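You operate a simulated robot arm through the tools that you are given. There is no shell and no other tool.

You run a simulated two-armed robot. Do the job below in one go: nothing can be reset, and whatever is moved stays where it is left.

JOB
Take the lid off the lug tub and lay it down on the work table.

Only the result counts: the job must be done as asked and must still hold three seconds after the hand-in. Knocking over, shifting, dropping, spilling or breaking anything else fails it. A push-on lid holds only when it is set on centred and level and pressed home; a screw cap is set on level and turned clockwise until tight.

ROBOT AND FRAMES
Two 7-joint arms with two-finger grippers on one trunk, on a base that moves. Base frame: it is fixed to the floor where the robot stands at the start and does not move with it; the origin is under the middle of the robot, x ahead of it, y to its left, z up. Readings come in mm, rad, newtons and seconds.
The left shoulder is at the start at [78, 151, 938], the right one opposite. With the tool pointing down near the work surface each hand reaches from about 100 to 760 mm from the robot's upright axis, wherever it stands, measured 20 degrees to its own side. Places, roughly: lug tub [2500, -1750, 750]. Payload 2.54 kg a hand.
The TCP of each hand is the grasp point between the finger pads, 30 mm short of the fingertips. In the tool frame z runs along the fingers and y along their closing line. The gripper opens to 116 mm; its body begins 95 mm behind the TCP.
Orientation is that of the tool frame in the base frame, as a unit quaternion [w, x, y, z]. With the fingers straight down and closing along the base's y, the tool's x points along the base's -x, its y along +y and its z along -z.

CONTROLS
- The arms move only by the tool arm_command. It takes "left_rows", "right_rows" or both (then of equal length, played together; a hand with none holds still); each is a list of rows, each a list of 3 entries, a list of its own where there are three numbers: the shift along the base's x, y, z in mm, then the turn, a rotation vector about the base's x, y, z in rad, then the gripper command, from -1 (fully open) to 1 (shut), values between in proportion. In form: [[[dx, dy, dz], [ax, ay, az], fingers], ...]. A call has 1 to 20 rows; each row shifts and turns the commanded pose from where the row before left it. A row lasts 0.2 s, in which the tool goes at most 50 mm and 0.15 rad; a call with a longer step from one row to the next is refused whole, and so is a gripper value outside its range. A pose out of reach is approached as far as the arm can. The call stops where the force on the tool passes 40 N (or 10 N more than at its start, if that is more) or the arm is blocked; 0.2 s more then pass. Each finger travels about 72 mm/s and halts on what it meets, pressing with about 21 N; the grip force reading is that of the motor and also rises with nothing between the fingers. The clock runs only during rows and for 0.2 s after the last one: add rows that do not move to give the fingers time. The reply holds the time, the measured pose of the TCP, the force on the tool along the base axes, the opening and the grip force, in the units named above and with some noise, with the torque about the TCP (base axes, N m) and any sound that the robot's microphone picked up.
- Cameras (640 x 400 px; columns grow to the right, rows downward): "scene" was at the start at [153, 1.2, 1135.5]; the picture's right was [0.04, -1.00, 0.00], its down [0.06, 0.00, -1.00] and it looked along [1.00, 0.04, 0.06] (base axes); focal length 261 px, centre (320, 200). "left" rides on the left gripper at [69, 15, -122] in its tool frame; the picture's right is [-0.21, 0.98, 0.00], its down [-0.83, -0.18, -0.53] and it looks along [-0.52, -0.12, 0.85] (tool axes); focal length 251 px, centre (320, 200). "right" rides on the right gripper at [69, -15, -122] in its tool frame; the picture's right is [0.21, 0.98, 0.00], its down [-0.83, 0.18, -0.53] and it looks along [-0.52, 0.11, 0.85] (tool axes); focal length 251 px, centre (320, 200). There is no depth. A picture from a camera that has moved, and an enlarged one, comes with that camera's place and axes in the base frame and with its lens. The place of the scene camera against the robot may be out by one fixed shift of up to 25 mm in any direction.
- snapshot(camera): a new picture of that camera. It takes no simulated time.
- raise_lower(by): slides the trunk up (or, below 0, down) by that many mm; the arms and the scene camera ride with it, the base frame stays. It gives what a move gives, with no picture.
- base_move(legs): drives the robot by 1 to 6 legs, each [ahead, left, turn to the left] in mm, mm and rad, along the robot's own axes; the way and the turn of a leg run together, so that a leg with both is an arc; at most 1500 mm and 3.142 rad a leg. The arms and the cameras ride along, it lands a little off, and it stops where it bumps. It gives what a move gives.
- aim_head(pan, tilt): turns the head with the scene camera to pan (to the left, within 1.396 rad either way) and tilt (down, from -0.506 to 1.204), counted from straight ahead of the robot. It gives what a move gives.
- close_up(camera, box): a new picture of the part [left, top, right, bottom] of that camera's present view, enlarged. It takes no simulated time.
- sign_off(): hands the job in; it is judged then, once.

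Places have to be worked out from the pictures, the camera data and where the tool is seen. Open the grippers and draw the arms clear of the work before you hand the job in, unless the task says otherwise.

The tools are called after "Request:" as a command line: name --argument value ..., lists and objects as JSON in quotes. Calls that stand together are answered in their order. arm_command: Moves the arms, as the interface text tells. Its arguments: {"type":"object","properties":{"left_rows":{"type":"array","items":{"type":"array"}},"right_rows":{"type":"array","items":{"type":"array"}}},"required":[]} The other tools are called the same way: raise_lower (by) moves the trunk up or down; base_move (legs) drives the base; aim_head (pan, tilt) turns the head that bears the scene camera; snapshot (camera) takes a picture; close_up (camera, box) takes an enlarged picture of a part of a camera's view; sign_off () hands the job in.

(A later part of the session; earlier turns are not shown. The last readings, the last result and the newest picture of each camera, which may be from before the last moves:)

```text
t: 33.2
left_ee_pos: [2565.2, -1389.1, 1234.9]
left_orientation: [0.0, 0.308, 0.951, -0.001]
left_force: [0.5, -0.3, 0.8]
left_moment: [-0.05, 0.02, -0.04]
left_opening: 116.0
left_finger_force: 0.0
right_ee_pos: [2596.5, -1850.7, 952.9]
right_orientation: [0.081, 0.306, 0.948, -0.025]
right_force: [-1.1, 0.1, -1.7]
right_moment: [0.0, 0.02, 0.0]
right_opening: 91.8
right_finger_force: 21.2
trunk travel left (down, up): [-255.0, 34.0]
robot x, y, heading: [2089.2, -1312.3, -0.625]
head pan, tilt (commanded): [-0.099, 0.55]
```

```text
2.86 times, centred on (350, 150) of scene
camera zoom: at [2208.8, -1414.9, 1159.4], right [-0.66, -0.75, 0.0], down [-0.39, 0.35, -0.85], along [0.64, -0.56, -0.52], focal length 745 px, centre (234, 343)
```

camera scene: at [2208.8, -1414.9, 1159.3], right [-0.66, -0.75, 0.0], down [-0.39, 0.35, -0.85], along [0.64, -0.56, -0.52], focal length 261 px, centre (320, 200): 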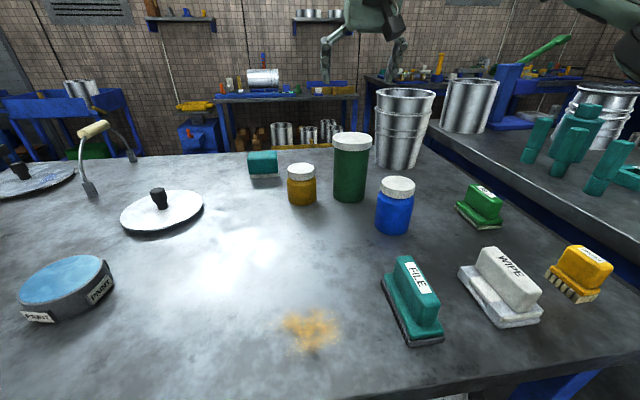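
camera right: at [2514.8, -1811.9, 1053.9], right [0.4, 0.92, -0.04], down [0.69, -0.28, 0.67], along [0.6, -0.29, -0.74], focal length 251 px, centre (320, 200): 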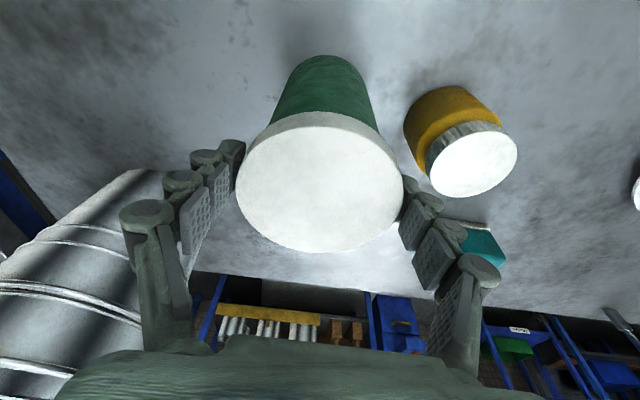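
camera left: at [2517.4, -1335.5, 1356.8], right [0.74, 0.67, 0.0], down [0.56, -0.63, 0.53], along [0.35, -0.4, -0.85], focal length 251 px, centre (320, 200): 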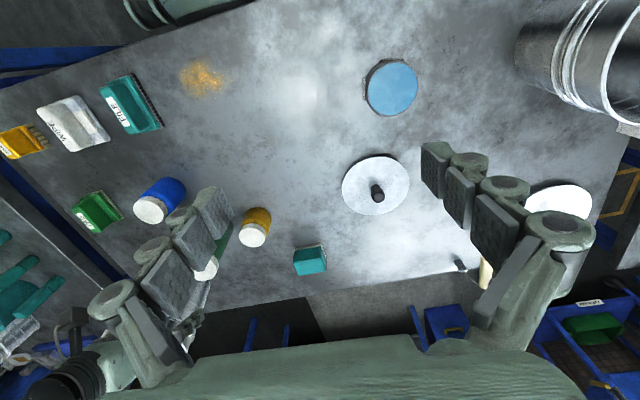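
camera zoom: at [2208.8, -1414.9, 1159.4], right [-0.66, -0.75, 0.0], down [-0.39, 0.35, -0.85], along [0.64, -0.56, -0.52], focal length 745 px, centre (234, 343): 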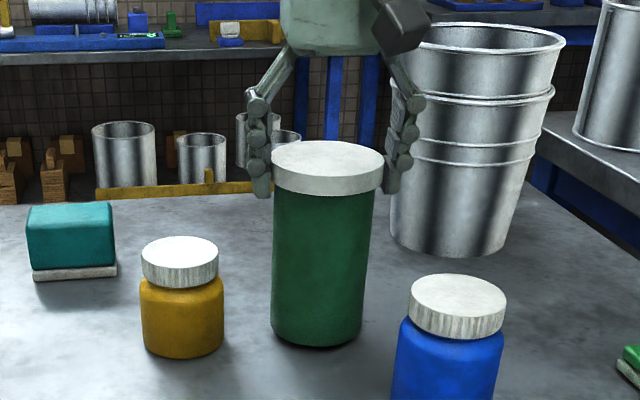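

The tub's foot rose about 3–4 mm with the lid, so the lid holds more than the light tub weighs (about 2 N): the tub must be held by the other hand. I set the tub back down where it stood.

Request:
arm_command --right_rows '[[[0, 0, -2], [0, 0, 0], 1], [[0, 0, -2], [0, 0, 0], 1], [[0, 0, -1], [0, 0, 0], 1], [[0, 0, -1], [0, 0, 0], 1], [[0, 0, 0], [0, 0, 0], 1]]'

Request:
close_up --camera "scene" --box '[270, 80, 430, 220]'

```text
t: 34.4
left_ee_pos: [2563.7, -1389.4, 1235.1]
left_orientation: [0.0, 0.308, 0.951, -0.001]
left_force: [0.4, -0.3, 0.4]
left_moment: [0.01, -0.01, 0.03]
left_opening: 116.2
left_finger_force: 0.1
right_ee_pos: [2595.1, -1851.0, 947.7]
right_orientation: [0.081, 0.306, 0.948, -0.026]
right_force: [0.9, -0.4, -0.4]
right_moment: [-0.04, 0.01, 0.02]
right_opening: 92.0
right_finger_force: 20.4
trunk travel left (down, up): [-255.0, 34.0]
robot x, y, heading: [2089.9, -1318.5, -0.628]
head pan, tilt (commanded): [-0.099, 0.55]
```

```text
2.86 times, centred on (350, 150) of scene
camera zoom: at [2208.7, -1414.9, 1159.4], right [-0.66, -0.75, 0.0], down [-0.39, 0.35, -0.85], along [0.64, -0.56, -0.52], focal length 745 px, centre (234, 343)
```

zoom: 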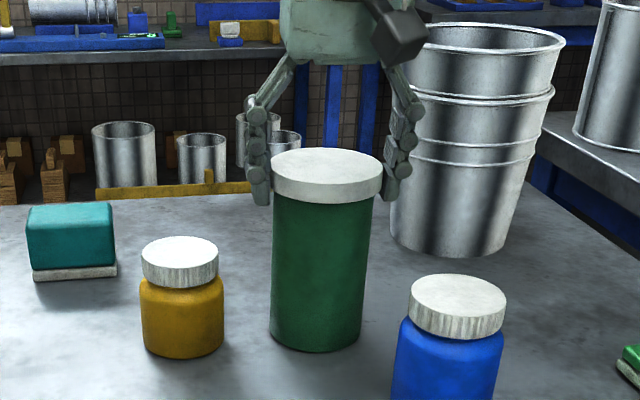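

The tub is about back on the table. I lower 1 mm more to seat it, open the fingers, and rise clear above the lid to re-plan with both hands.

Request:
arm_command --right_rows '[[[0, 0, -1], [0, 0, 0], 1], [[0, 0, 0], [0, 0, 0], 1], [[0, 0, 0], [0, 0, 0], -0.65], [[0, 0, 0], [0, 0, 0], -0.75], [[0, 0, 0], [0, 0, 0], -1], [[0, 0, 0], [0, 0, 0], -1]]'

Request:
close_up --camera "scene" --box '[270, 80, 430, 220]'

Request:
snapshot --camera "right"

```text
t: 35.8
left_ee_pos: [2564.7, -1387.5, 1236.9]
left_orientation: [0.0, 0.307, 0.952, 0.0]
left_force: [-0.5, 0.0, 0.6]
left_moment: [-0.01, -0.01, 0.0]
left_opening: 116.1
left_finger_force: 0.0
right_ee_pos: [2595.9, -1851.1, 944.2]
right_orientation: [0.082, 0.307, 0.948, -0.026]
right_force: [-0.4, -0.7, 0.3]
right_moment: [-0.03, 0.01, 0.01]
right_opening: 116.2
right_finger_force: 0.0
trunk travel left (down, up): [-255.0, 34.0]
robot x, y, heading: [2088.3, -1314.3, -0.623]
head pan, tilt (commanded): [-0.099, 0.55]
```

```text
2.86 times, centred on (350, 150) of scene
camera zoom: at [2208.7, -1414.8, 1159.4], right [-0.66, -0.75, 0.0], down [-0.39, 0.35, -0.85], along [0.64, -0.56, -0.52], focal length 745 px, centre (234, 343)
```

zoom: 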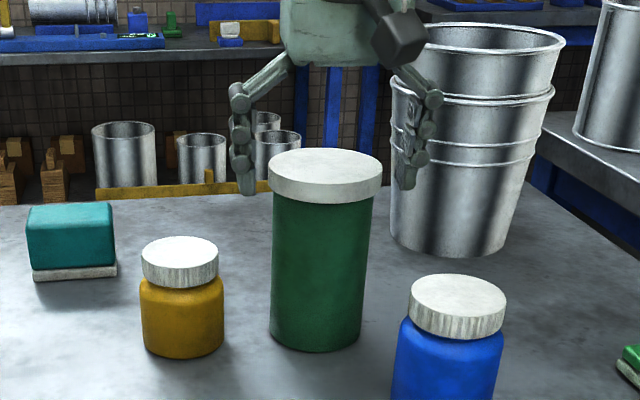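

```text
taken
camera right: at [2515.1, -1810.3, 1053.0], right [0.4, 0.92, -0.04], down [0.69, -0.28, 0.67], along [0.6, -0.29, -0.74], focal length 251 px, centre (320, 200)
```

right: 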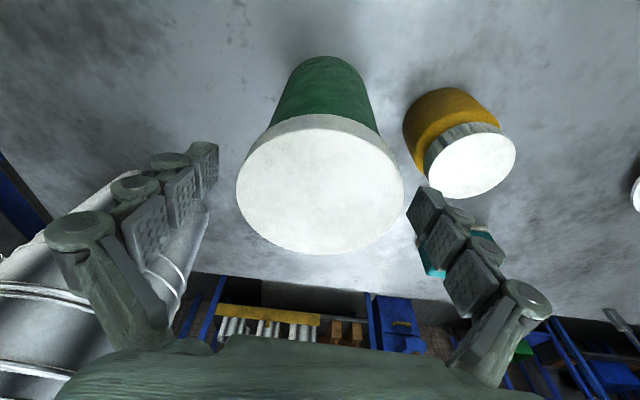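

The tub stands again with its lid on. My plan: the left hand grips the tub body from the front-left, through the gap between the yellow and blue jars, then the right hand re-grips the lid with its fingers turned crosswise. First I withdraw the right hand up and back to the right, where its camera can watch.

Request:
arm_command --right_rows '[[[0, 0, 15], [0, 0, 0], -1], [[0, 0, 15], [0, 0, 0], -1], [[0, 0, 15], [0, 0, 0], -1], [[-36.4, 0.9, 20], [0.0483, 0.0669, 0], -1], [[-36.4, 0.9, 20], [0.0483, 0.0669, 0], -1], [[-36.4, 0.9, 20], [0, 0, 0], -1], [[-36.4, 0.9, 20], [0, 0, 0], -1], [[-36.4, 0.9, 20], [0, 0, 0], -1], [[-36.4, 0.9, 20], [0, 0, 0], -1], [[-36.4, 0.9, 20], [0, 0, 0], -1], [[-36.4, 0.9, 20], [0, 0, 0], -1], [[0, 0, 0], [0, 0, 0], -1]]'

Request:
snapshot --camera "right"

Request:
close_up --camera "scene" --box '[220, 100, 480, 260]'

```text
t: 38.4
left_ee_pos: [2565.1, -1388.5, 1235.9]
left_orientation: [0.0, 0.307, 0.952, -0.001]
left_force: [-0.8, 0.5, 0.2]
left_moment: [0.01, 0.02, -0.02]
left_opening: 116.3
left_finger_force: 0.1
right_ee_pos: [2305.5, -1842.1, 1151.0]
right_orientation: [0.003, 0.308, 0.952, 0.0]
right_force: [0.1, 1.2, -0.5]
right_moment: [0.03, 0.01, 0.01]
right_opening: 116.1
right_finger_force: 0.1
trunk travel left (down, up): [-255.0, 34.0]
robot x, y, heading: [2087.0, -1314.7, -0.629]
head pan, tilt (commanded): [-0.099, 0.55]
```

```text
taken
camera right: at [2240.2, -1814.1, 1272.3], right [0.4, 0.92, 0.0], down [0.77, -0.33, 0.54], along [0.49, -0.21, -0.84], focal length 251 px, centre (320, 200)
```

right: 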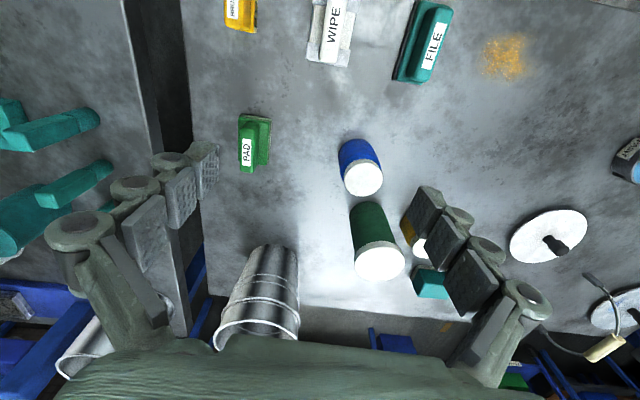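

```text
2.46 times, centred on (350, 180) of scene
camera zoom: at [2209.1, -1415.0, 1159.3], right [-0.66, -0.75, 0.0], down [-0.39, 0.35, -0.85], along [0.64, -0.56, -0.52], focal length 642 px, centre (246, 249)
```

zoom: 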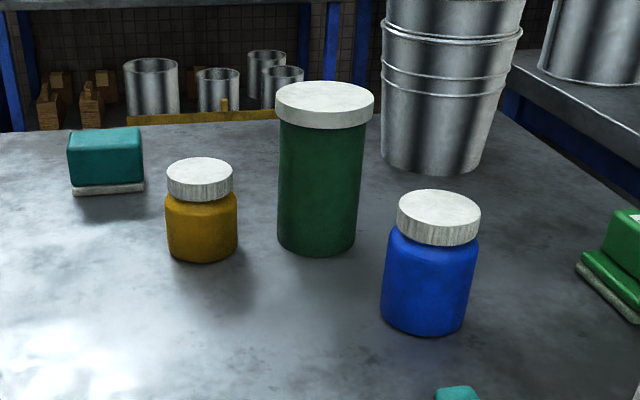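

The blue, yellow and green positions agree with my estimates. I bring the left hand over the gap in front of the tub, yawed to the right, at a safe height, then pitch it forward.

Request:
arm_command --left_rows '[[[-12.1, -37.4, -10], [0, 0, -0.14], -1], [[-12.1, -37.4, -10], [0, 0, -0.14], -1], [[-12.1, -37.4, -10], [0, 0, -0.139], -1], [[-12.1, -37.4, -10], [-0.109, -0.0633, 0], -1], [[-12.1, -37.4, -10], [-0.109, -0.0633, 0], -1], [[-12.1, -37.4, -10], [-0.109, -0.0633, 0], -1], [[-12.1, -37.4, -10], [-0.109, -0.0633, 0], -1], [[0, 0, -15], [-0.109, -0.0633, 0], -1], [[0, 0, -15], [-0.109, -0.0633, 0], -1], [[0, 0, 0], [0, 0, 0], -1]]'

Request:
snapshot --camera "scene"

Request:
snapshot --camera "left"

Request:
snapshot --camera "right"

```text
t: 40.6
left_ee_pos: [2480.7, -1650.7, 1134.8]
left_orientation: [0.321, 0.462, 0.806, -0.185]
left_force: [0.3, 0.0, -0.7]
left_moment: [0.03, 0.04, -0.02]
left_opening: 116.0
left_finger_force: 0.1
right_ee_pos: [2303.8, -1843.5, 1151.6]
right_orientation: [0.003, 0.307, 0.952, -0.001]
right_force: [-0.6, 0.1, -0.7]
right_moment: [-0.03, 0.01, 0.0]
right_opening: 116.0
right_finger_force: 0.0
trunk travel left (down, up): [-255.0, 34.0]
robot x, y, heading: [2084.2, -1315.8, -0.627]
head pan, tilt (commanded): [-0.099, 0.55]
```

```text
taken
camera scene: at [2208.6, -1414.9, 1159.4], right [-0.66, -0.75, 0.0], down [-0.39, 0.35, -0.85], along [0.64, -0.56, -0.52], focal length 261 px, centre (320, 200)
```

scene: 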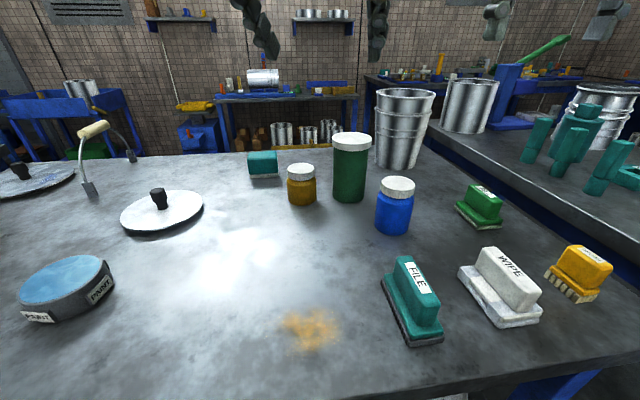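

```text
taken
camera left: at [2426.0, -1526.7, 1175.5], right [0.92, 0.36, 0.14], down [-0.04, -0.29, 0.96], along [0.38, -0.89, -0.25], focal length 251 px, centre (320, 200)
```

left: 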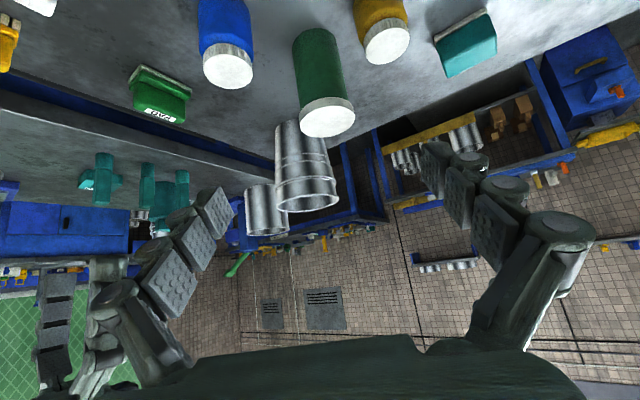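

```text
taken
camera right: at [2240.0, -1813.8, 1272.6], right [0.4, 0.92, 0.0], down [0.77, -0.33, 0.54], along [0.49, -0.21, -0.84], focal length 251 px, centre (320, 200)
```

right: 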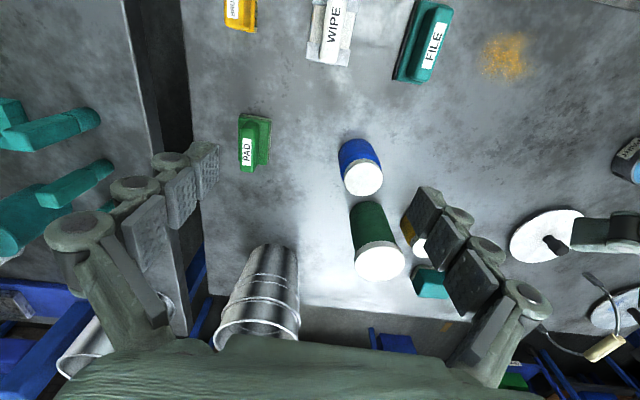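

Left-hand and right-hand views agree: tub axis about [2598, -1853], blue cap top z≈894, yellow cap top about 880. I finish pitching the left hand to about 65 degrees and lower it to a start point 200 mm behind the tub along its finger axis.

Request:
arm_command --left_rows '[[[3.8, -6.6, -20], [-0.109, -0.0633, 0], -1], [[3.8, -6.6, -30], [-0.109, -0.0633, 0], -1], [[3.8, -6.6, -35], [-0.109, -0.0633, 0], -1], [[3.8, -6.6, -40], [0, 0, 0], -1], [[3.6, -6.6, -40], [0, 0, 0], -1], [[0, 0, 0], [0, 0, 0], -1]]'

Request:
snapshot --camera "left"

Request:
snapshot --camera "right"

Request:
snapshot --camera "scene"

```text
t: 42.0
left_ee_pos: [2498.4, -1684.4, 970.2]
left_orientation: [0.466, 0.42, 0.73, -0.27]
left_force: [-0.1, 0.9, 0.2]
left_moment: [0.0, 0.01, -0.01]
left_opening: 116.1
left_finger_force: 0.0
right_ee_pos: [2305.6, -1844.0, 1153.2]
right_orientation: [0.004, 0.307, 0.952, 0.0]
right_force: [0.4, -0.4, -0.3]
right_moment: [-0.02, 0.03, 0.0]
right_opening: 116.2
right_finger_force: 0.2
trunk travel left (down, up): [-255.0, 34.0]
robot x, y, heading: [2087.9, -1312.4, -0.622]
head pan, tilt (commanded): [-0.099, 0.55]
```

```text
taken
camera left: at [2441.0, -1554.9, 958.8], right [0.89, 0.41, 0.19], down [-0.22, 0.03, 0.97], along [0.39, -0.91, 0.12], focal length 251 px, centre (320, 200)
```

left: 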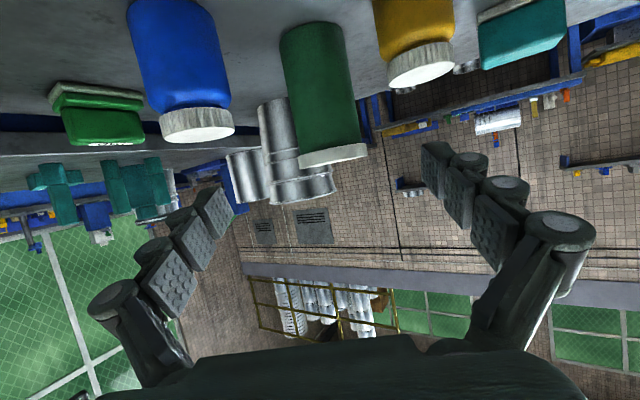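

```text
taken
camera right: at [2240.0, -1813.7, 1272.6], right [0.4, 0.92, 0.0], down [0.77, -0.33, 0.54], along [0.49, -0.21, -0.84], focal length 251 px, centre (320, 200)
```

right: 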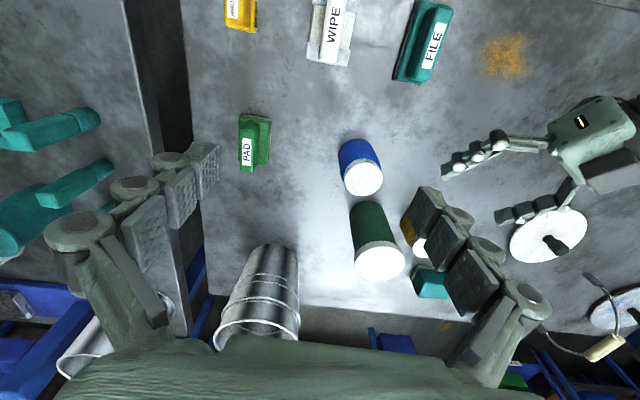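

```text
taken
camera scene: at [2208.6, -1414.7, 1159.4], right [-0.66, -0.75, 0.0], down [-0.39, 0.35, -0.85], along [0.64, -0.56, -0.52], focal length 261 px, centre (320, 200)
```

scene: 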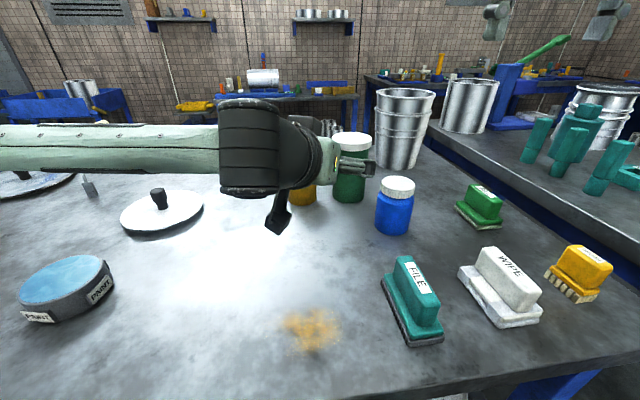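

The left forearm stays high and out to the left. The tub appears centred between the left fingers; I enlarge the left view to check the lateral alignment before sliding in.

Request:
close_up --camera "left" --box '[220, 0, 420, 200]'

Request:
close_up --camera "right" --box '[320, 70, 620, 300]'

```text
2.00 times, centred on (320, 100) of left
camera zoom: at [2441.0, -1554.9, 958.8], right [0.89, 0.41, 0.19], down [-0.22, 0.03, 0.97], along [0.39, -0.91, 0.12], focal length 503 px, centre (320, 400)
```

zoom: 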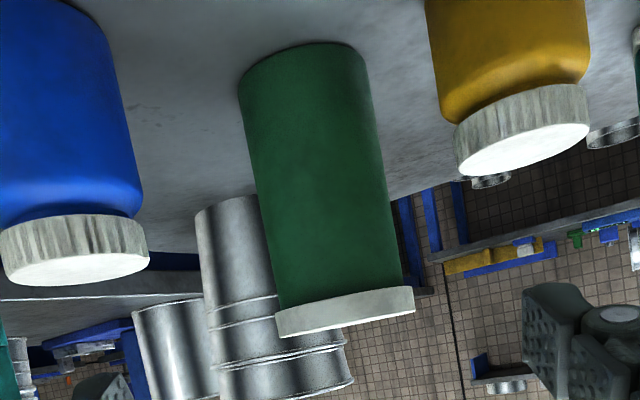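

```text
1.74 times, centred on (470, 185) of right
camera zoom: at [2240.0, -1813.7, 1272.6], right [0.4, 0.92, 0.0], down [0.77, -0.33, 0.54], along [0.49, -0.21, -0.84], focal length 437 px, centre (59, 226)
```

zoom: 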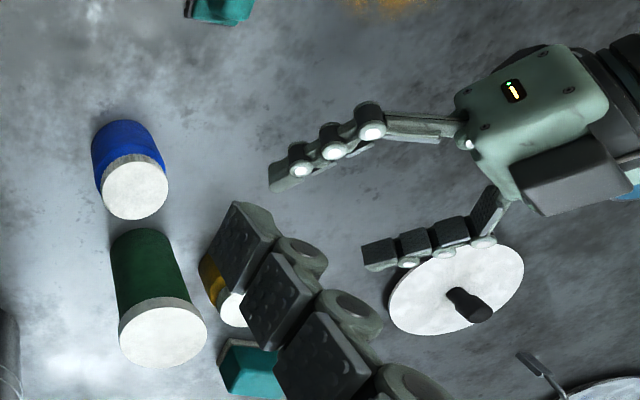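

The tub axis sits about 3 mm to the +y side of the finger axis. I correct that, narrow the left fingers to about 104 mm, and slide half of the way in along the finger axis.

Request:
arm_command --left_rows '[[[2.6, 1.5, 0], [0, 0, 0], -0.79], [[11.4, -19.6, -10.6], [0, 0, 0], -0.79], [[11.4, -19.6, -10.6], [0, 0, 0], -0.79], [[11.4, -19.6, -10.6], [0, 0, 0], -0.79], [[11.4, -19.6, -10.6], [0, 0, 0], -0.79], [[0, 0, 0], [0, 0, 0], -0.79]]'

Request:
snapshot --camera "left"

Request:
close_up --camera "right" --box '[320, 70, 620, 300]'

Request:
close_up --camera "scene" --box '[220, 90, 460, 240]'

```text
t: 43.4
left_ee_pos: [2546.4, -1760.9, 928.2]
left_orientation: [0.466, 0.42, 0.73, -0.27]
left_force: [0.0, 0.1, 0.1]
left_moment: [0.04, 0.0, 0.01]
left_opening: 103.6
left_finger_force: 0.0
right_ee_pos: [2305.0, -1843.8, 1151.9]
right_orientation: [0.003, 0.307, 0.952, 0.0]
right_force: [0.0, 0.2, 0.6]
right_moment: [0.0, -0.02, -0.03]
right_opening: 115.7
right_finger_force: 0.0
trunk travel left (down, up): [-255.0, 34.0]
robot x, y, heading: [2088.8, -1314.2, -0.623]
head pan, tilt (commanded): [-0.099, 0.55]
```

```text
taken
camera left: at [2489.6, -1632.5, 917.2], right [0.89, 0.41, 0.19], down [-0.22, 0.03, 0.97], along [0.39, -0.91, 0.12], focal length 251 px, centre (320, 200)
```

left: 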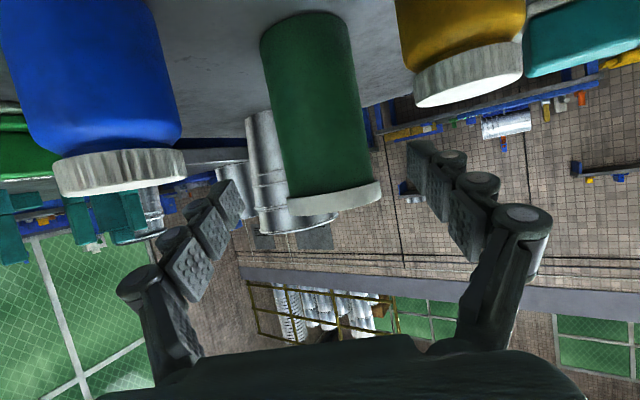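

```text
1.74 times, centred on (470, 185) of right
camera zoom: at [2240.0, -1813.7, 1272.6], right [0.4, 0.92, 0.0], down [0.77, -0.33, 0.54], along [0.49, -0.21, -0.84], focal length 437 px, centre (59, 226)
```

zoom: 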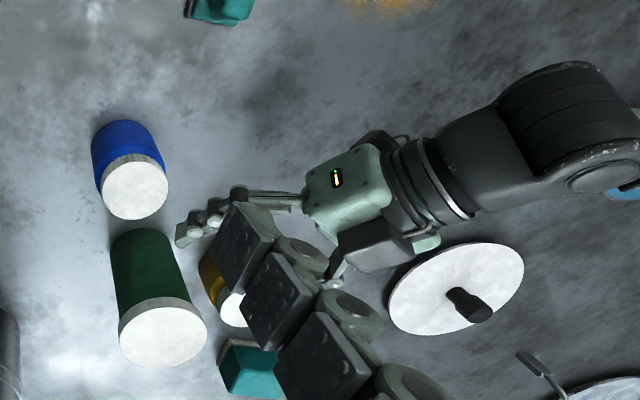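

```text
2.67 times, centred on (340, 165) of scene
camera zoom: at [2208.6, -1414.7, 1159.4], right [-0.66, -0.75, 0.0], down [-0.39, 0.35, -0.85], along [0.64, -0.56, -0.52], focal length 695 px, centre (267, 293)
```

zoom: 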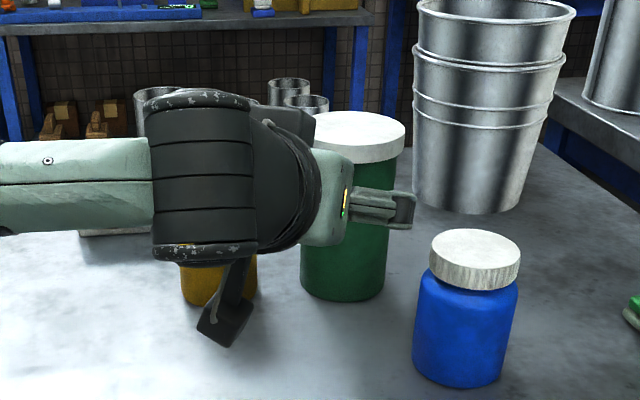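

Alignment holds: the tub is midway between the left fingertips within about 1 mm, and the fingers are above the jar tops. I slide in another 50 mm and look again.

Request:
arm_command --left_rows '[[[11.4, -19.6, -10.7], [0, 0, 0], -0.79], [[11.4, -19.6, -10.7], [0, 0, 0], -0.79], [[0, 0, 0], [0, 0, 0], -0.79]]'

Request:
snapshot --camera "left"

Request:
close_up --camera "right" --box '[320, 120, 520, 300]'

Request:
close_up --camera "scene" --box '[220, 90, 460, 240]'

```text
t: 44.2
left_ee_pos: [2571.6, -1802.1, 907.4]
left_orientation: [0.466, 0.42, 0.731, -0.269]
left_force: [-0.1, -0.3, -0.7]
left_moment: [0.0, 0.01, 0.0]
left_opening: 103.8
left_finger_force: 0.0
right_ee_pos: [2305.3, -1842.9, 1152.0]
right_orientation: [0.004, 0.307, 0.952, -0.001]
right_force: [-0.5, -0.8, 0.7]
right_moment: [0.02, 0.0, -0.01]
right_opening: 116.0
right_finger_force: 0.1
trunk travel left (down, up): [-255.0, 34.0]
robot x, y, heading: [2086.8, -1315.3, -0.625]
head pan, tilt (commanded): [-0.099, 0.55]
```

```text
taken
camera left: at [2513.8, -1672.4, 895.5], right [0.89, 0.41, 0.19], down [-0.22, 0.03, 0.97], along [0.4, -0.91, 0.12], focal length 251 px, centre (320, 200)
```

left: 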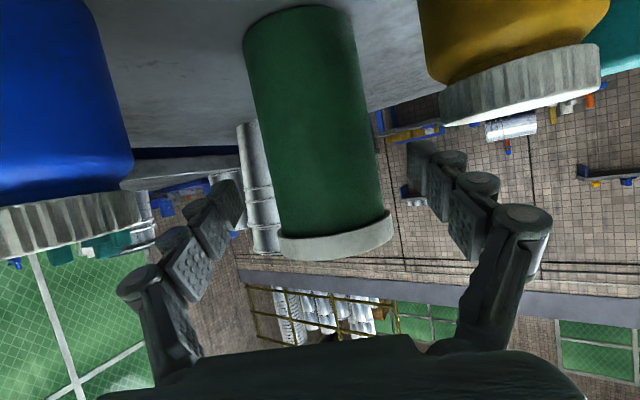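

```text
2.22 times, centred on (420, 210) of right
camera zoom: at [2240.0, -1813.7, 1272.6], right [0.4, 0.92, 0.0], down [0.77, -0.33, 0.54], along [0.49, -0.21, -0.84], focal length 559 px, centre (98, 178)
```

zoom: 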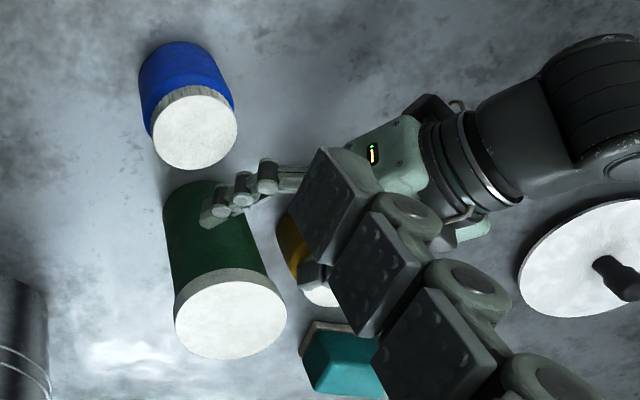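

```text
2.67 times, centred on (340, 165) of scene
camera zoom: at [2208.6, -1414.7, 1159.4], right [-0.66, -0.75, 0.0], down [-0.39, 0.35, -0.85], along [0.64, -0.56, -0.52], focal length 695 px, centre (267, 293)
```

zoom: 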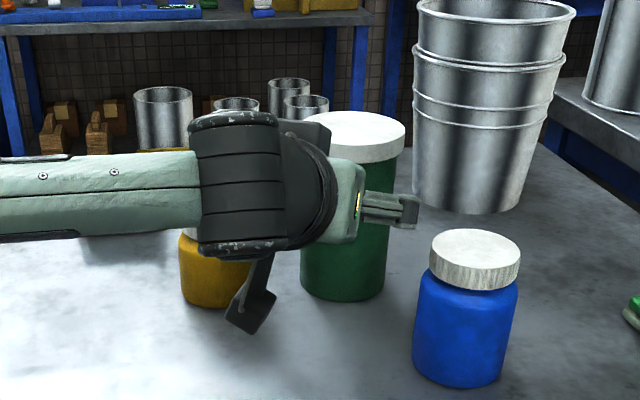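

The tub is now centred exactly, and the jars are clear of the fingers. I slide in the last 46 mm so the pads flank the tub body below the lid.

Request:
arm_command --left_rows '[[[10.4, -18, -9.8], [0, 0, 0], -0.79], [[10.4, -18, -9.8], [0, 0, 0], -0.79], [[0, 0, 0], [0, 0, 0], -0.79]]'

Request:
snapshot --camera "left"

Request:
close_up --camera "right" --box '[320, 120, 520, 300]'

Request:
close_up --camera "scene" --box '[220, 90, 460, 240]'

```text
t: 45.0
left_ee_pos: [2590.8, -1837.3, 887.6]
left_orientation: [0.466, 0.421, 0.73, -0.27]
left_force: [0.0, 0.6, 0.1]
left_moment: [-0.03, -0.04, 0.02]
left_opening: 103.7
left_finger_force: 0.0
right_ee_pos: [2305.3, -1843.6, 1153.3]
right_orientation: [0.003, 0.307, 0.952, 0.0]
right_force: [0.4, 0.0, 0.0]
right_moment: [0.01, -0.01, 0.0]
right_opening: 115.9
right_finger_force: 0.0
trunk travel left (down, up): [-255.0, 34.0]
robot x, y, heading: [2089.5, -1312.2, -0.619]
head pan, tilt (commanded): [-0.099, 0.55]
```

```text
taken
camera left: at [2534.8, -1707.6, 876.3], right [0.89, 0.41, 0.19], down [-0.22, 0.03, 0.97], along [0.4, -0.91, 0.12], focal length 251 px, centre (320, 200)
```

left: 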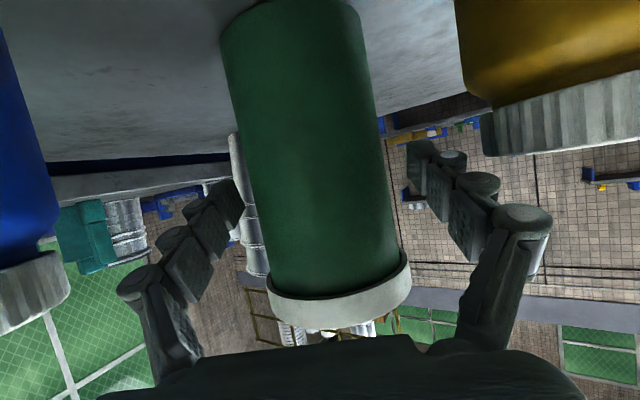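

```text
2.22 times, centred on (420, 210) of right
camera zoom: at [2240.1, -1813.7, 1272.6], right [0.4, 0.92, 0.0], down [0.77, -0.33, 0.54], along [0.49, -0.21, -0.84], focal length 559 px, centre (98, 178)
```

zoom: 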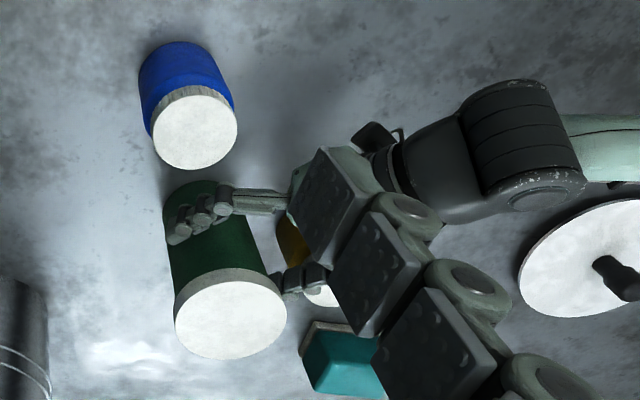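

```text
2.67 times, centred on (340, 165) of scene
camera zoom: at [2208.6, -1414.7, 1159.4], right [-0.66, -0.75, 0.0], down [-0.39, 0.35, -0.85], along [0.64, -0.56, -0.52], focal length 695 px, centre (267, 293)
```

zoom: 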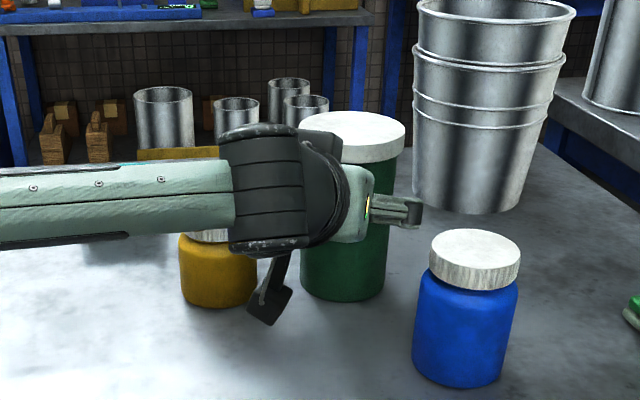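

The pads flank the tub body about 40 mm below the lid, centred. I close the left fingers gently on the body.

Request:
arm_command --left_rows '[[[0, 0, 0], [0, 0, 0], -0.65], [[0, 0, 0], [0, 0, 0], -0.58], [[0, 0, 0], [0, 0, 0], -0.5], [[0, 0, 0], [0, 0, 0], -0.4], [[0, 0, 0], [0, 0, 0], 0.0], [[0, 0, 0], [0, 0, 0], 1], [[0, 0, 0], [0, 0, 0], 1]]'

Request:
snapshot --camera "left"

Request:
close_up --camera "right" --box '[320, 120, 520, 300]'

Request:
close_up --camera "scene" --box '[220, 90, 460, 240]'

```text
t: 46.6
left_ee_pos: [2593.6, -1836.4, 889.4]
left_orientation: [0.466, 0.421, 0.73, -0.27]
left_force: [-0.5, -0.4, 0.6]
left_moment: [-0.09, 0.11, 0.0]
left_opening: 76.9
left_finger_force: 21.2
right_ee_pos: [2304.5, -1842.8, 1152.3]
right_orientation: [0.004, 0.307, 0.952, 0.0]
right_force: [-0.1, -0.4, 0.5]
right_moment: [0.02, 0.01, 0.01]
right_opening: 115.7
right_finger_force: 0.1
trunk travel left (down, up): [-255.0, 34.0]
robot x, y, heading: [2087.0, -1314.5, -0.626]
head pan, tilt (commanded): [-0.099, 0.55]
```

```text
taken
camera left: at [2534.5, -1707.5, 876.5], right [0.89, 0.41, 0.19], down [-0.22, 0.03, 0.97], along [0.4, -0.91, 0.12], focal length 251 px, centre (320, 200)
```

left: 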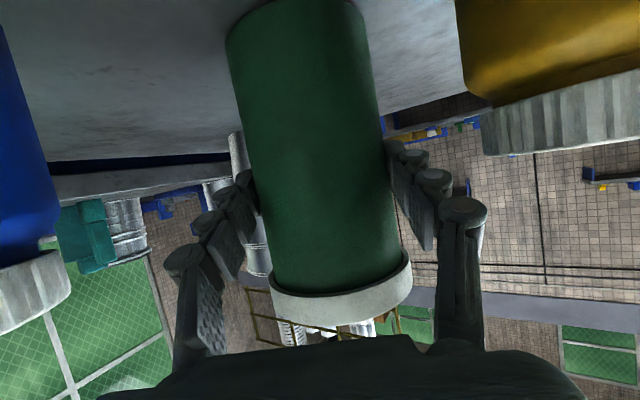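

```text
2.22 times, centred on (420, 210) of right
camera zoom: at [2239.9, -1813.7, 1272.6], right [0.4, 0.92, 0.0], down [0.77, -0.33, 0.54], along [0.49, -0.21, -0.84], focal length 559 px, centre (98, 178)
```

zoom: 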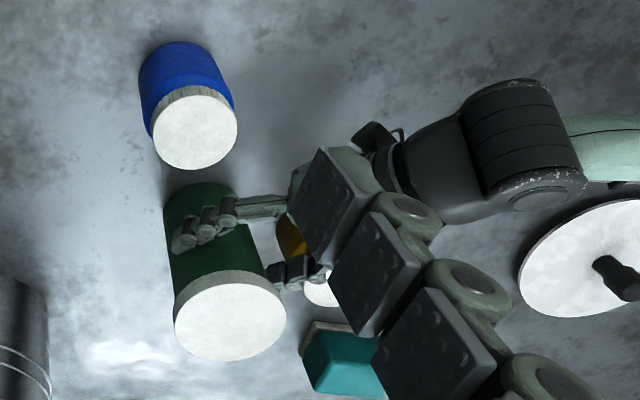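

```text
2.67 times, centred on (340, 165) of scene
camera zoom: at [2208.5, -1414.8, 1159.4], right [-0.66, -0.75, 0.0], down [-0.39, 0.35, -0.85], along [0.64, -0.56, -0.52], focal length 695 px, centre (267, 293)
```

zoom: 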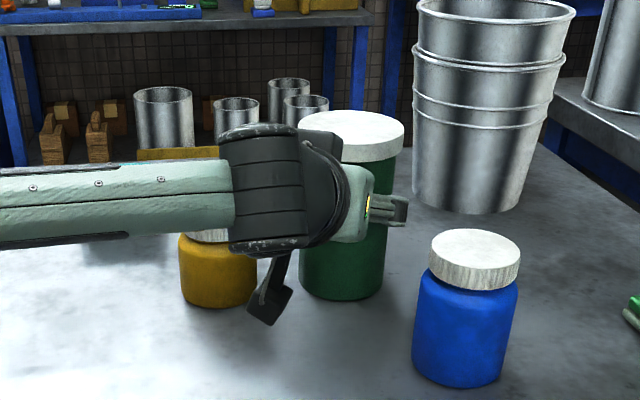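

The left hand holds the tub firmly (opening 77 mm, 21 N) without shifting it. Now I turn the right hand by +60 degrees about the vertical and tilt it slightly so its fingers will lie crosswise to the left fingers, staying at its safe spot.

Request:
arm_command --right_rows '[[[0, 0, 0], [0, 0, 0.1496], -0.79], [[0, 0, 0], [0, 0, 0.1496], -0.79], [[0, 0, 0], [0, 0, 0.1496], -0.79], [[0, 0, 0], [0, 0, 0.1496], -0.79], [[0, 0, 0], [0, 0, 0.1496], -0.79], [[0, 0, 0], [0, 0, 0.1496], -0.79], [[0, 0, 0], [0, 0, 0.1496], -0.79], [[0, 0, 0], [0.041, -0.0912, 0], -0.79], [[0, 0, 0], [0.041, -0.0912, 0], -0.79], [[0, 0, 0], [0.041, -0.0912, 0], -0.79], [[0, 0, 0], [0, 0, 0], -0.79]]'

Request:
snapshot --camera "right"

Request:
snapshot --camera "scene"

```text
t: 49.0
left_ee_pos: [2592.9, -1837.3, 887.7]
left_orientation: [0.466, 0.42, 0.731, -0.269]
left_force: [0.5, -0.4, 1.6]
left_moment: [-0.13, 0.0, 0.04]
left_opening: 76.9
left_finger_force: 21.1
right_ee_pos: [2309.6, -1709.3, 1079.6]
right_orientation: [0.15, -0.207, 0.966, 0.032]
right_force: [-0.3, 0.3, -0.3]
right_moment: [0.0, 0.0, 0.0]
right_opening: 103.8
right_finger_force: 0.1
right hand out of reach, approached as far as the arm can: row 4, 5, 6, 7
trunk travel left (down, up): [-255.0, 34.0]
robot x, y, heading: [2088.1, -1318.4, -0.627]
head pan, tilt (commanded): [-0.099, 0.55]
```

```text
taken
camera right: at [2222.7, -1765.3, 1174.1], right [-0.59, 0.81, -0.06], down [0.5, 0.42, 0.76], along [0.64, 0.41, -0.65], focal length 251 px, centre (320, 200)
```

right: 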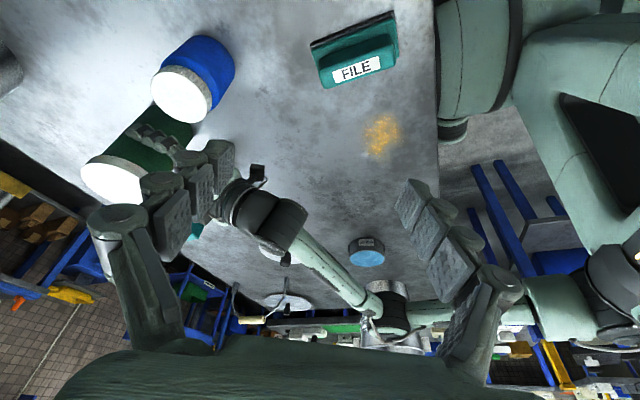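

```text
taken
camera scene: at [2208.6, -1414.7, 1159.4], right [-0.66, -0.75, 0.0], down [-0.39, 0.35, -0.85], along [0.64, -0.56, -0.52], focal length 261 px, centre (320, 200)
```

scene: 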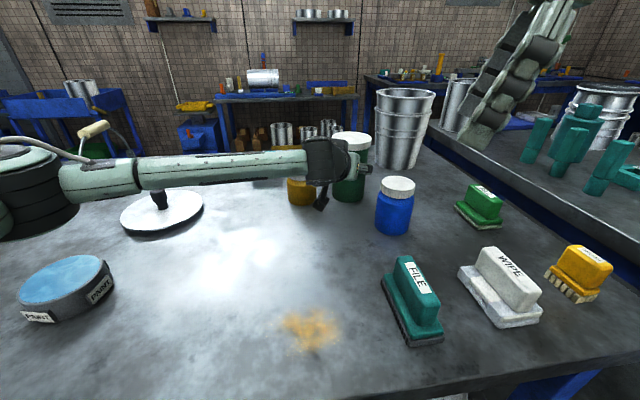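

The 60-degree turn was reached only with the right hand drawn inward to [2310, -1709, 1080]; nothing was touched. I test how this orientation travels: raise it a little and move it forward and right in small steps, well above everything.

Request:
arm_command --right_rows '[[[0, -15, 25], [0, 0, 0], -0.79], [[10, -20, 20], [0, 0, 0], -0.79], [[20, -25, 10], [0, 0, 0], -0.79], [[0, 0, 0], [0, 0, 0], -0.79]]'

```text
t: 50.0
left_ee_pos: [2592.7, -1835.9, 888.1]
left_orientation: [0.466, 0.42, 0.731, -0.269]
left_force: [-0.5, 0.1, 1.8]
left_moment: [-0.09, 0.12, -0.04]
left_opening: 76.6
left_finger_force: 21.0
right_ee_pos: [2335.3, -1722.1, 1121.6]
right_orientation: [0.15, -0.206, 0.966, 0.032]
right_force: [-0.3, -0.2, -0.2]
right_moment: [0.0, 0.0, 0.0]
right_opening: 103.8
right_finger_force: 0.0
right hand out of reach, approached as far as the arm can: row 2, 3
trunk travel left (down, up): [-255.0, 34.0]
robot x, y, heading: [2091.3, -1317.6, -0.63]
head pan, tilt (commanded): [-0.099, 0.55]
```

Rightward travel is limited in this orientation, but the target is more to the left and farther out. I ease the yaw back by 5 degrees and advance toward the tub at z≈1120, well above the left hand.

Request:
arm_command --right_rows '[[[0, 0, 0], [0, 0, -0.087], -0.79], [[35.5, -18.3, 0], [0, 0, 0], -0.79], [[35.5, -18.3, 0], [0, 0, 0], -0.79], [[35.5, -18.3, 0], [0, 0, 0], -0.79], [[0, 0, 0], [0, 0, 0], -0.79]]'

Request:
snapshot --camera "scene"

Request:
snapshot --camera "right"

```text
t: 51.2
left_ee_pos: [2591.7, -1836.2, 888.7]
left_orientation: [0.465, 0.421, 0.731, -0.269]
left_force: [-0.9, -1.0, 1.4]
left_moment: [-0.17, 0.16, -0.02]
left_opening: 76.4
left_finger_force: 21.2
right_ee_pos: [2430.4, -1732.5, 1112.3]
right_orientation: [0.15, -0.164, 0.975, 0.027]
right_force: [-0.2, -0.2, -0.6]
right_moment: [0.0, 0.0, 0.0]
right_opening: 104.2
right_finger_force: 0.0
right hand out of reach, approached as far as the arm can: row 3, 4
trunk travel left (down, up): [-255.0, 34.0]
robot x, y, heading: [2089.6, -1312.1, -0.622]
head pan, tilt (commanded): [-0.099, 0.55]
```

```text
taken
camera scene: at [2208.5, -1414.7, 1159.4], right [-0.66, -0.75, 0.0], down [-0.39, 0.35, -0.85], along [0.64, -0.56, -0.52], focal length 261 px, centre (320, 200)
```

scene: 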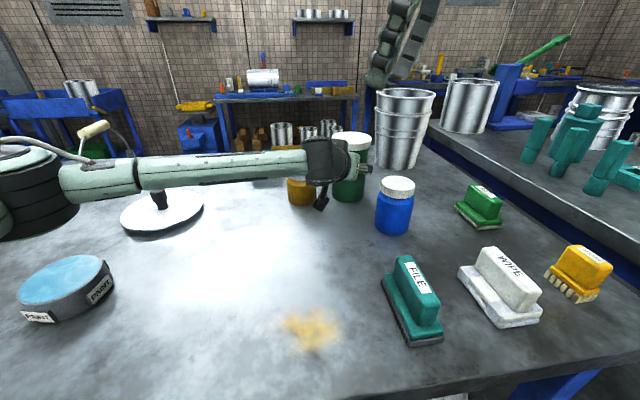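

```text
taken
camera right: at [2338.7, -1779.9, 1206.1], right [-0.51, 0.86, -0.06], down [0.53, 0.37, 0.76], along [0.67, 0.35, -0.65], focal length 251 px, centre (320, 200)
```

right: 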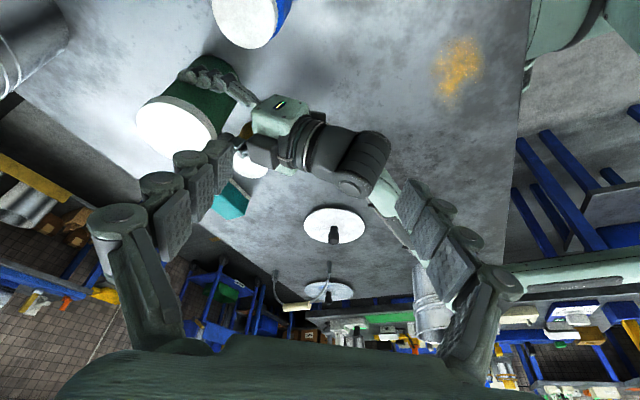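

The hand slides along a joint limit but is nearing the tub's line. I continue forward in small steps at this height.

Request:
arm_command --right_rows '[[[28, -18, 0], [0, 0, 0], -0.79], [[28, -18, 0], [0, 0, 0], -0.79], [[28, -18, 0], [0, 0, 0], -0.79], [[0, 0, 0], [0, 0, 0], -0.79]]'

```text
t: 52.2
left_ee_pos: [2592.8, -1837.9, 888.6]
left_orientation: [0.465, 0.421, 0.73, -0.27]
left_force: [-0.3, -0.2, 1.5]
left_moment: [-0.1, 0.12, 0.01]
left_opening: 76.6
left_finger_force: 20.5
right_ee_pos: [2481.3, -1714.4, 1096.9]
right_orientation: [0.152, -0.163, 0.975, 0.026]
right_force: [0.5, -0.2, -0.4]
right_moment: [0.01, 0.03, -0.01]
right_opening: 103.8
right_finger_force: 0.0
right hand out of reach, approached as far as the arm can: row 1, 2, 3
trunk travel left (down, up): [-255.0, 34.0]
robot x, y, heading: [2090.5, -1312.6, -0.621]
head pan, tilt (commanded): [-0.099, 0.55]
```

With this arm extended, a large yaw is not reachable at the tub. Better: re-grip the tub with the left hand about 25 mm lower, so the left fingers stay well under the right fingers in the known good lid grip. First I bring the right hand back up, away, and unwind its yaw.

Request:
arm_command --right_rows '[[[0, 0, 40], [0, 0, 0], -1], [[-40, 0, 5], [0, 0, 0], -1], [[-40, 0, 5], [0, 0, 0], -1], [[-40, 0, 0], [0, 0, -0.137], -1], [[-10, -12, 0], [0, 0, -0.137], -1], [[-4, -14, 0], [0, 0, -0.137], -1], [[-4, -14, 0], [0, 0, -0.137], -1], [[-4, -14, 0], [0, 0, -0.137], -1], [[-4, -14, 0], [0, 0, -0.137], -1], [[-4, -14, 0], [0, 0, -0.138], -1], [[0, 0, 0], [0, 0, 0], -1]]'

Request:
snapshot --camera "right"

Request:
snapshot --camera "scene"

```text
t: 54.6
left_ee_pos: [2591.9, -1837.5, 888.6]
left_orientation: [0.465, 0.421, 0.73, -0.27]
left_force: [-1.1, -1.1, 0.9]
left_moment: [-0.08, 0.15, -0.01]
left_opening: 76.1
left_finger_force: 20.9
right_ee_pos: [2327.5, -1790.8, 1140.3]
right_orientation: [0.145, 0.304, 0.94, -0.046]
right_force: [-0.1, -0.3, -0.7]
right_moment: [0.04, -0.01, 0.05]
right_opening: 115.8
right_finger_force: 0.0
right hand out of reach, approached as far as the arm can: row 1
trunk travel left (down, up): [-255.0, 34.0]
robot x, y, heading: [2088.9, -1311.7, -0.623]
head pan, tilt (commanded): [-0.099, 0.55]
```

```text
taken
camera right: at [2235.6, -1743.1, 1234.9], right [0.41, 0.91, -0.06], down [0.61, -0.22, 0.76], along [0.68, -0.35, -0.65], focal length 251 px, centre (320, 200)
```

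right: 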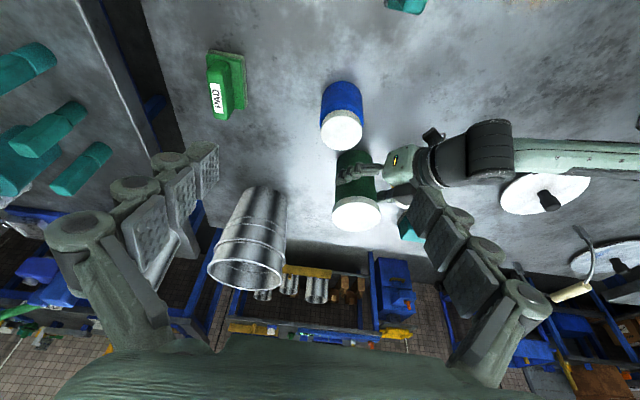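

```text
taken
camera scene: at [2208.6, -1414.8, 1159.4], right [-0.66, -0.75, 0.0], down [-0.39, 0.35, -0.85], along [0.64, -0.56, -0.52], focal length 261 px, centre (320, 200)
```

scene: 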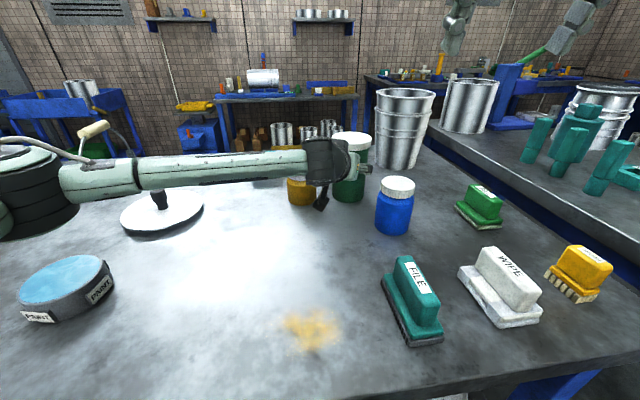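

The right hand is safely back and its camera sees the tub and left hand well. Now I open the left fingers just to about 87 mm, lower them 20 mm along the tub body, and grip again.

Request:
arm_command --left_rows '[[[0, 0, 0], [0, 0, 0], -0.5], [[0, 0, 0], [0, 0, 0], -0.5], [[0, 0, -7], [0, 0, 0], -0.5], [[0, 0, -7], [0, 0, 0], -0.5], [[0, 0, -6], [0, 0, 0], -0.5], [[0, 0, 0], [0, 0, 0], -0.5]]'

Request:
snapshot --camera "left"

Request:
close_up --camera "right" --box '[280, 60, 520, 240]'

Request:
close_up --camera "scene" --box '[220, 90, 460, 240]'

```text
t: 56.0
left_ee_pos: [2590.2, -1836.4, 867.6]
left_orientation: [0.466, 0.421, 0.73, -0.27]
left_force: [0.3, -0.2, 0.3]
left_moment: [0.01, 0.02, -0.04]
left_opening: 87.0
left_finger_force: 0.0
right_ee_pos: [2326.3, -1791.3, 1141.0]
right_orientation: [0.146, 0.303, 0.941, -0.046]
right_force: [-0.5, 0.3, 0.6]
right_moment: [0.0, 0.01, 0.01]
right_opening: 116.1
right_finger_force: 0.0
trunk travel left (down, up): [-255.0, 34.0]
robot x, y, heading: [2087.5, -1312.7, -0.623]
head pan, tilt (commanded): [-0.099, 0.55]
```

```text
taken
camera left: at [2533.4, -1707.2, 854.9], right [0.89, 0.41, 0.19], down [-0.22, 0.03, 0.97], along [0.4, -0.91, 0.12], focal length 251 px, centre (320, 200)
```

left: 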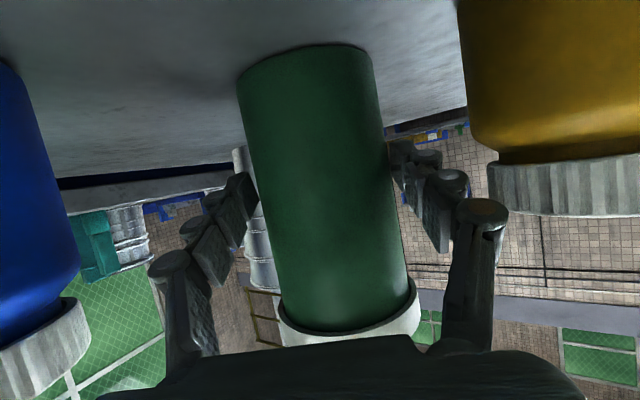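

```text
2.22 times, centred on (400, 150) of right
camera zoom: at [2235.7, -1743.1, 1234.9], right [0.41, 0.91, -0.06], down [0.61, -0.22, 0.76], along [0.68, -0.35, -0.65], focal length 559 px, centre (142, 311)
```

zoom: 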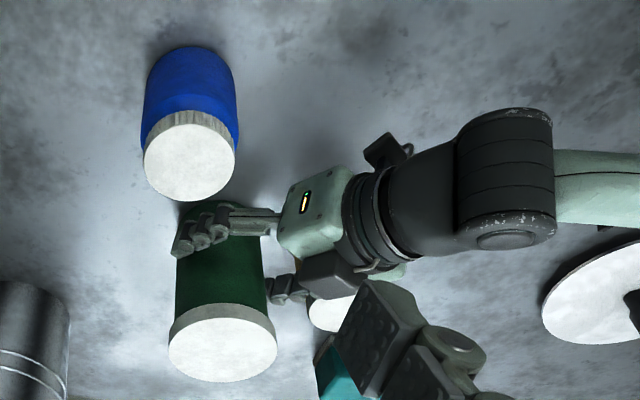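

```text
2.67 times, centred on (340, 165) of scene
camera zoom: at [2208.7, -1414.8, 1159.4], right [-0.66, -0.75, 0.0], down [-0.39, 0.35, -0.85], along [0.64, -0.56, -0.52], focal length 695 px, centre (267, 293)
```

zoom: 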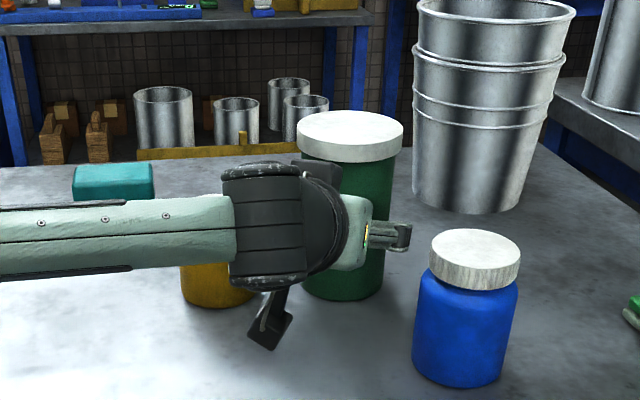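

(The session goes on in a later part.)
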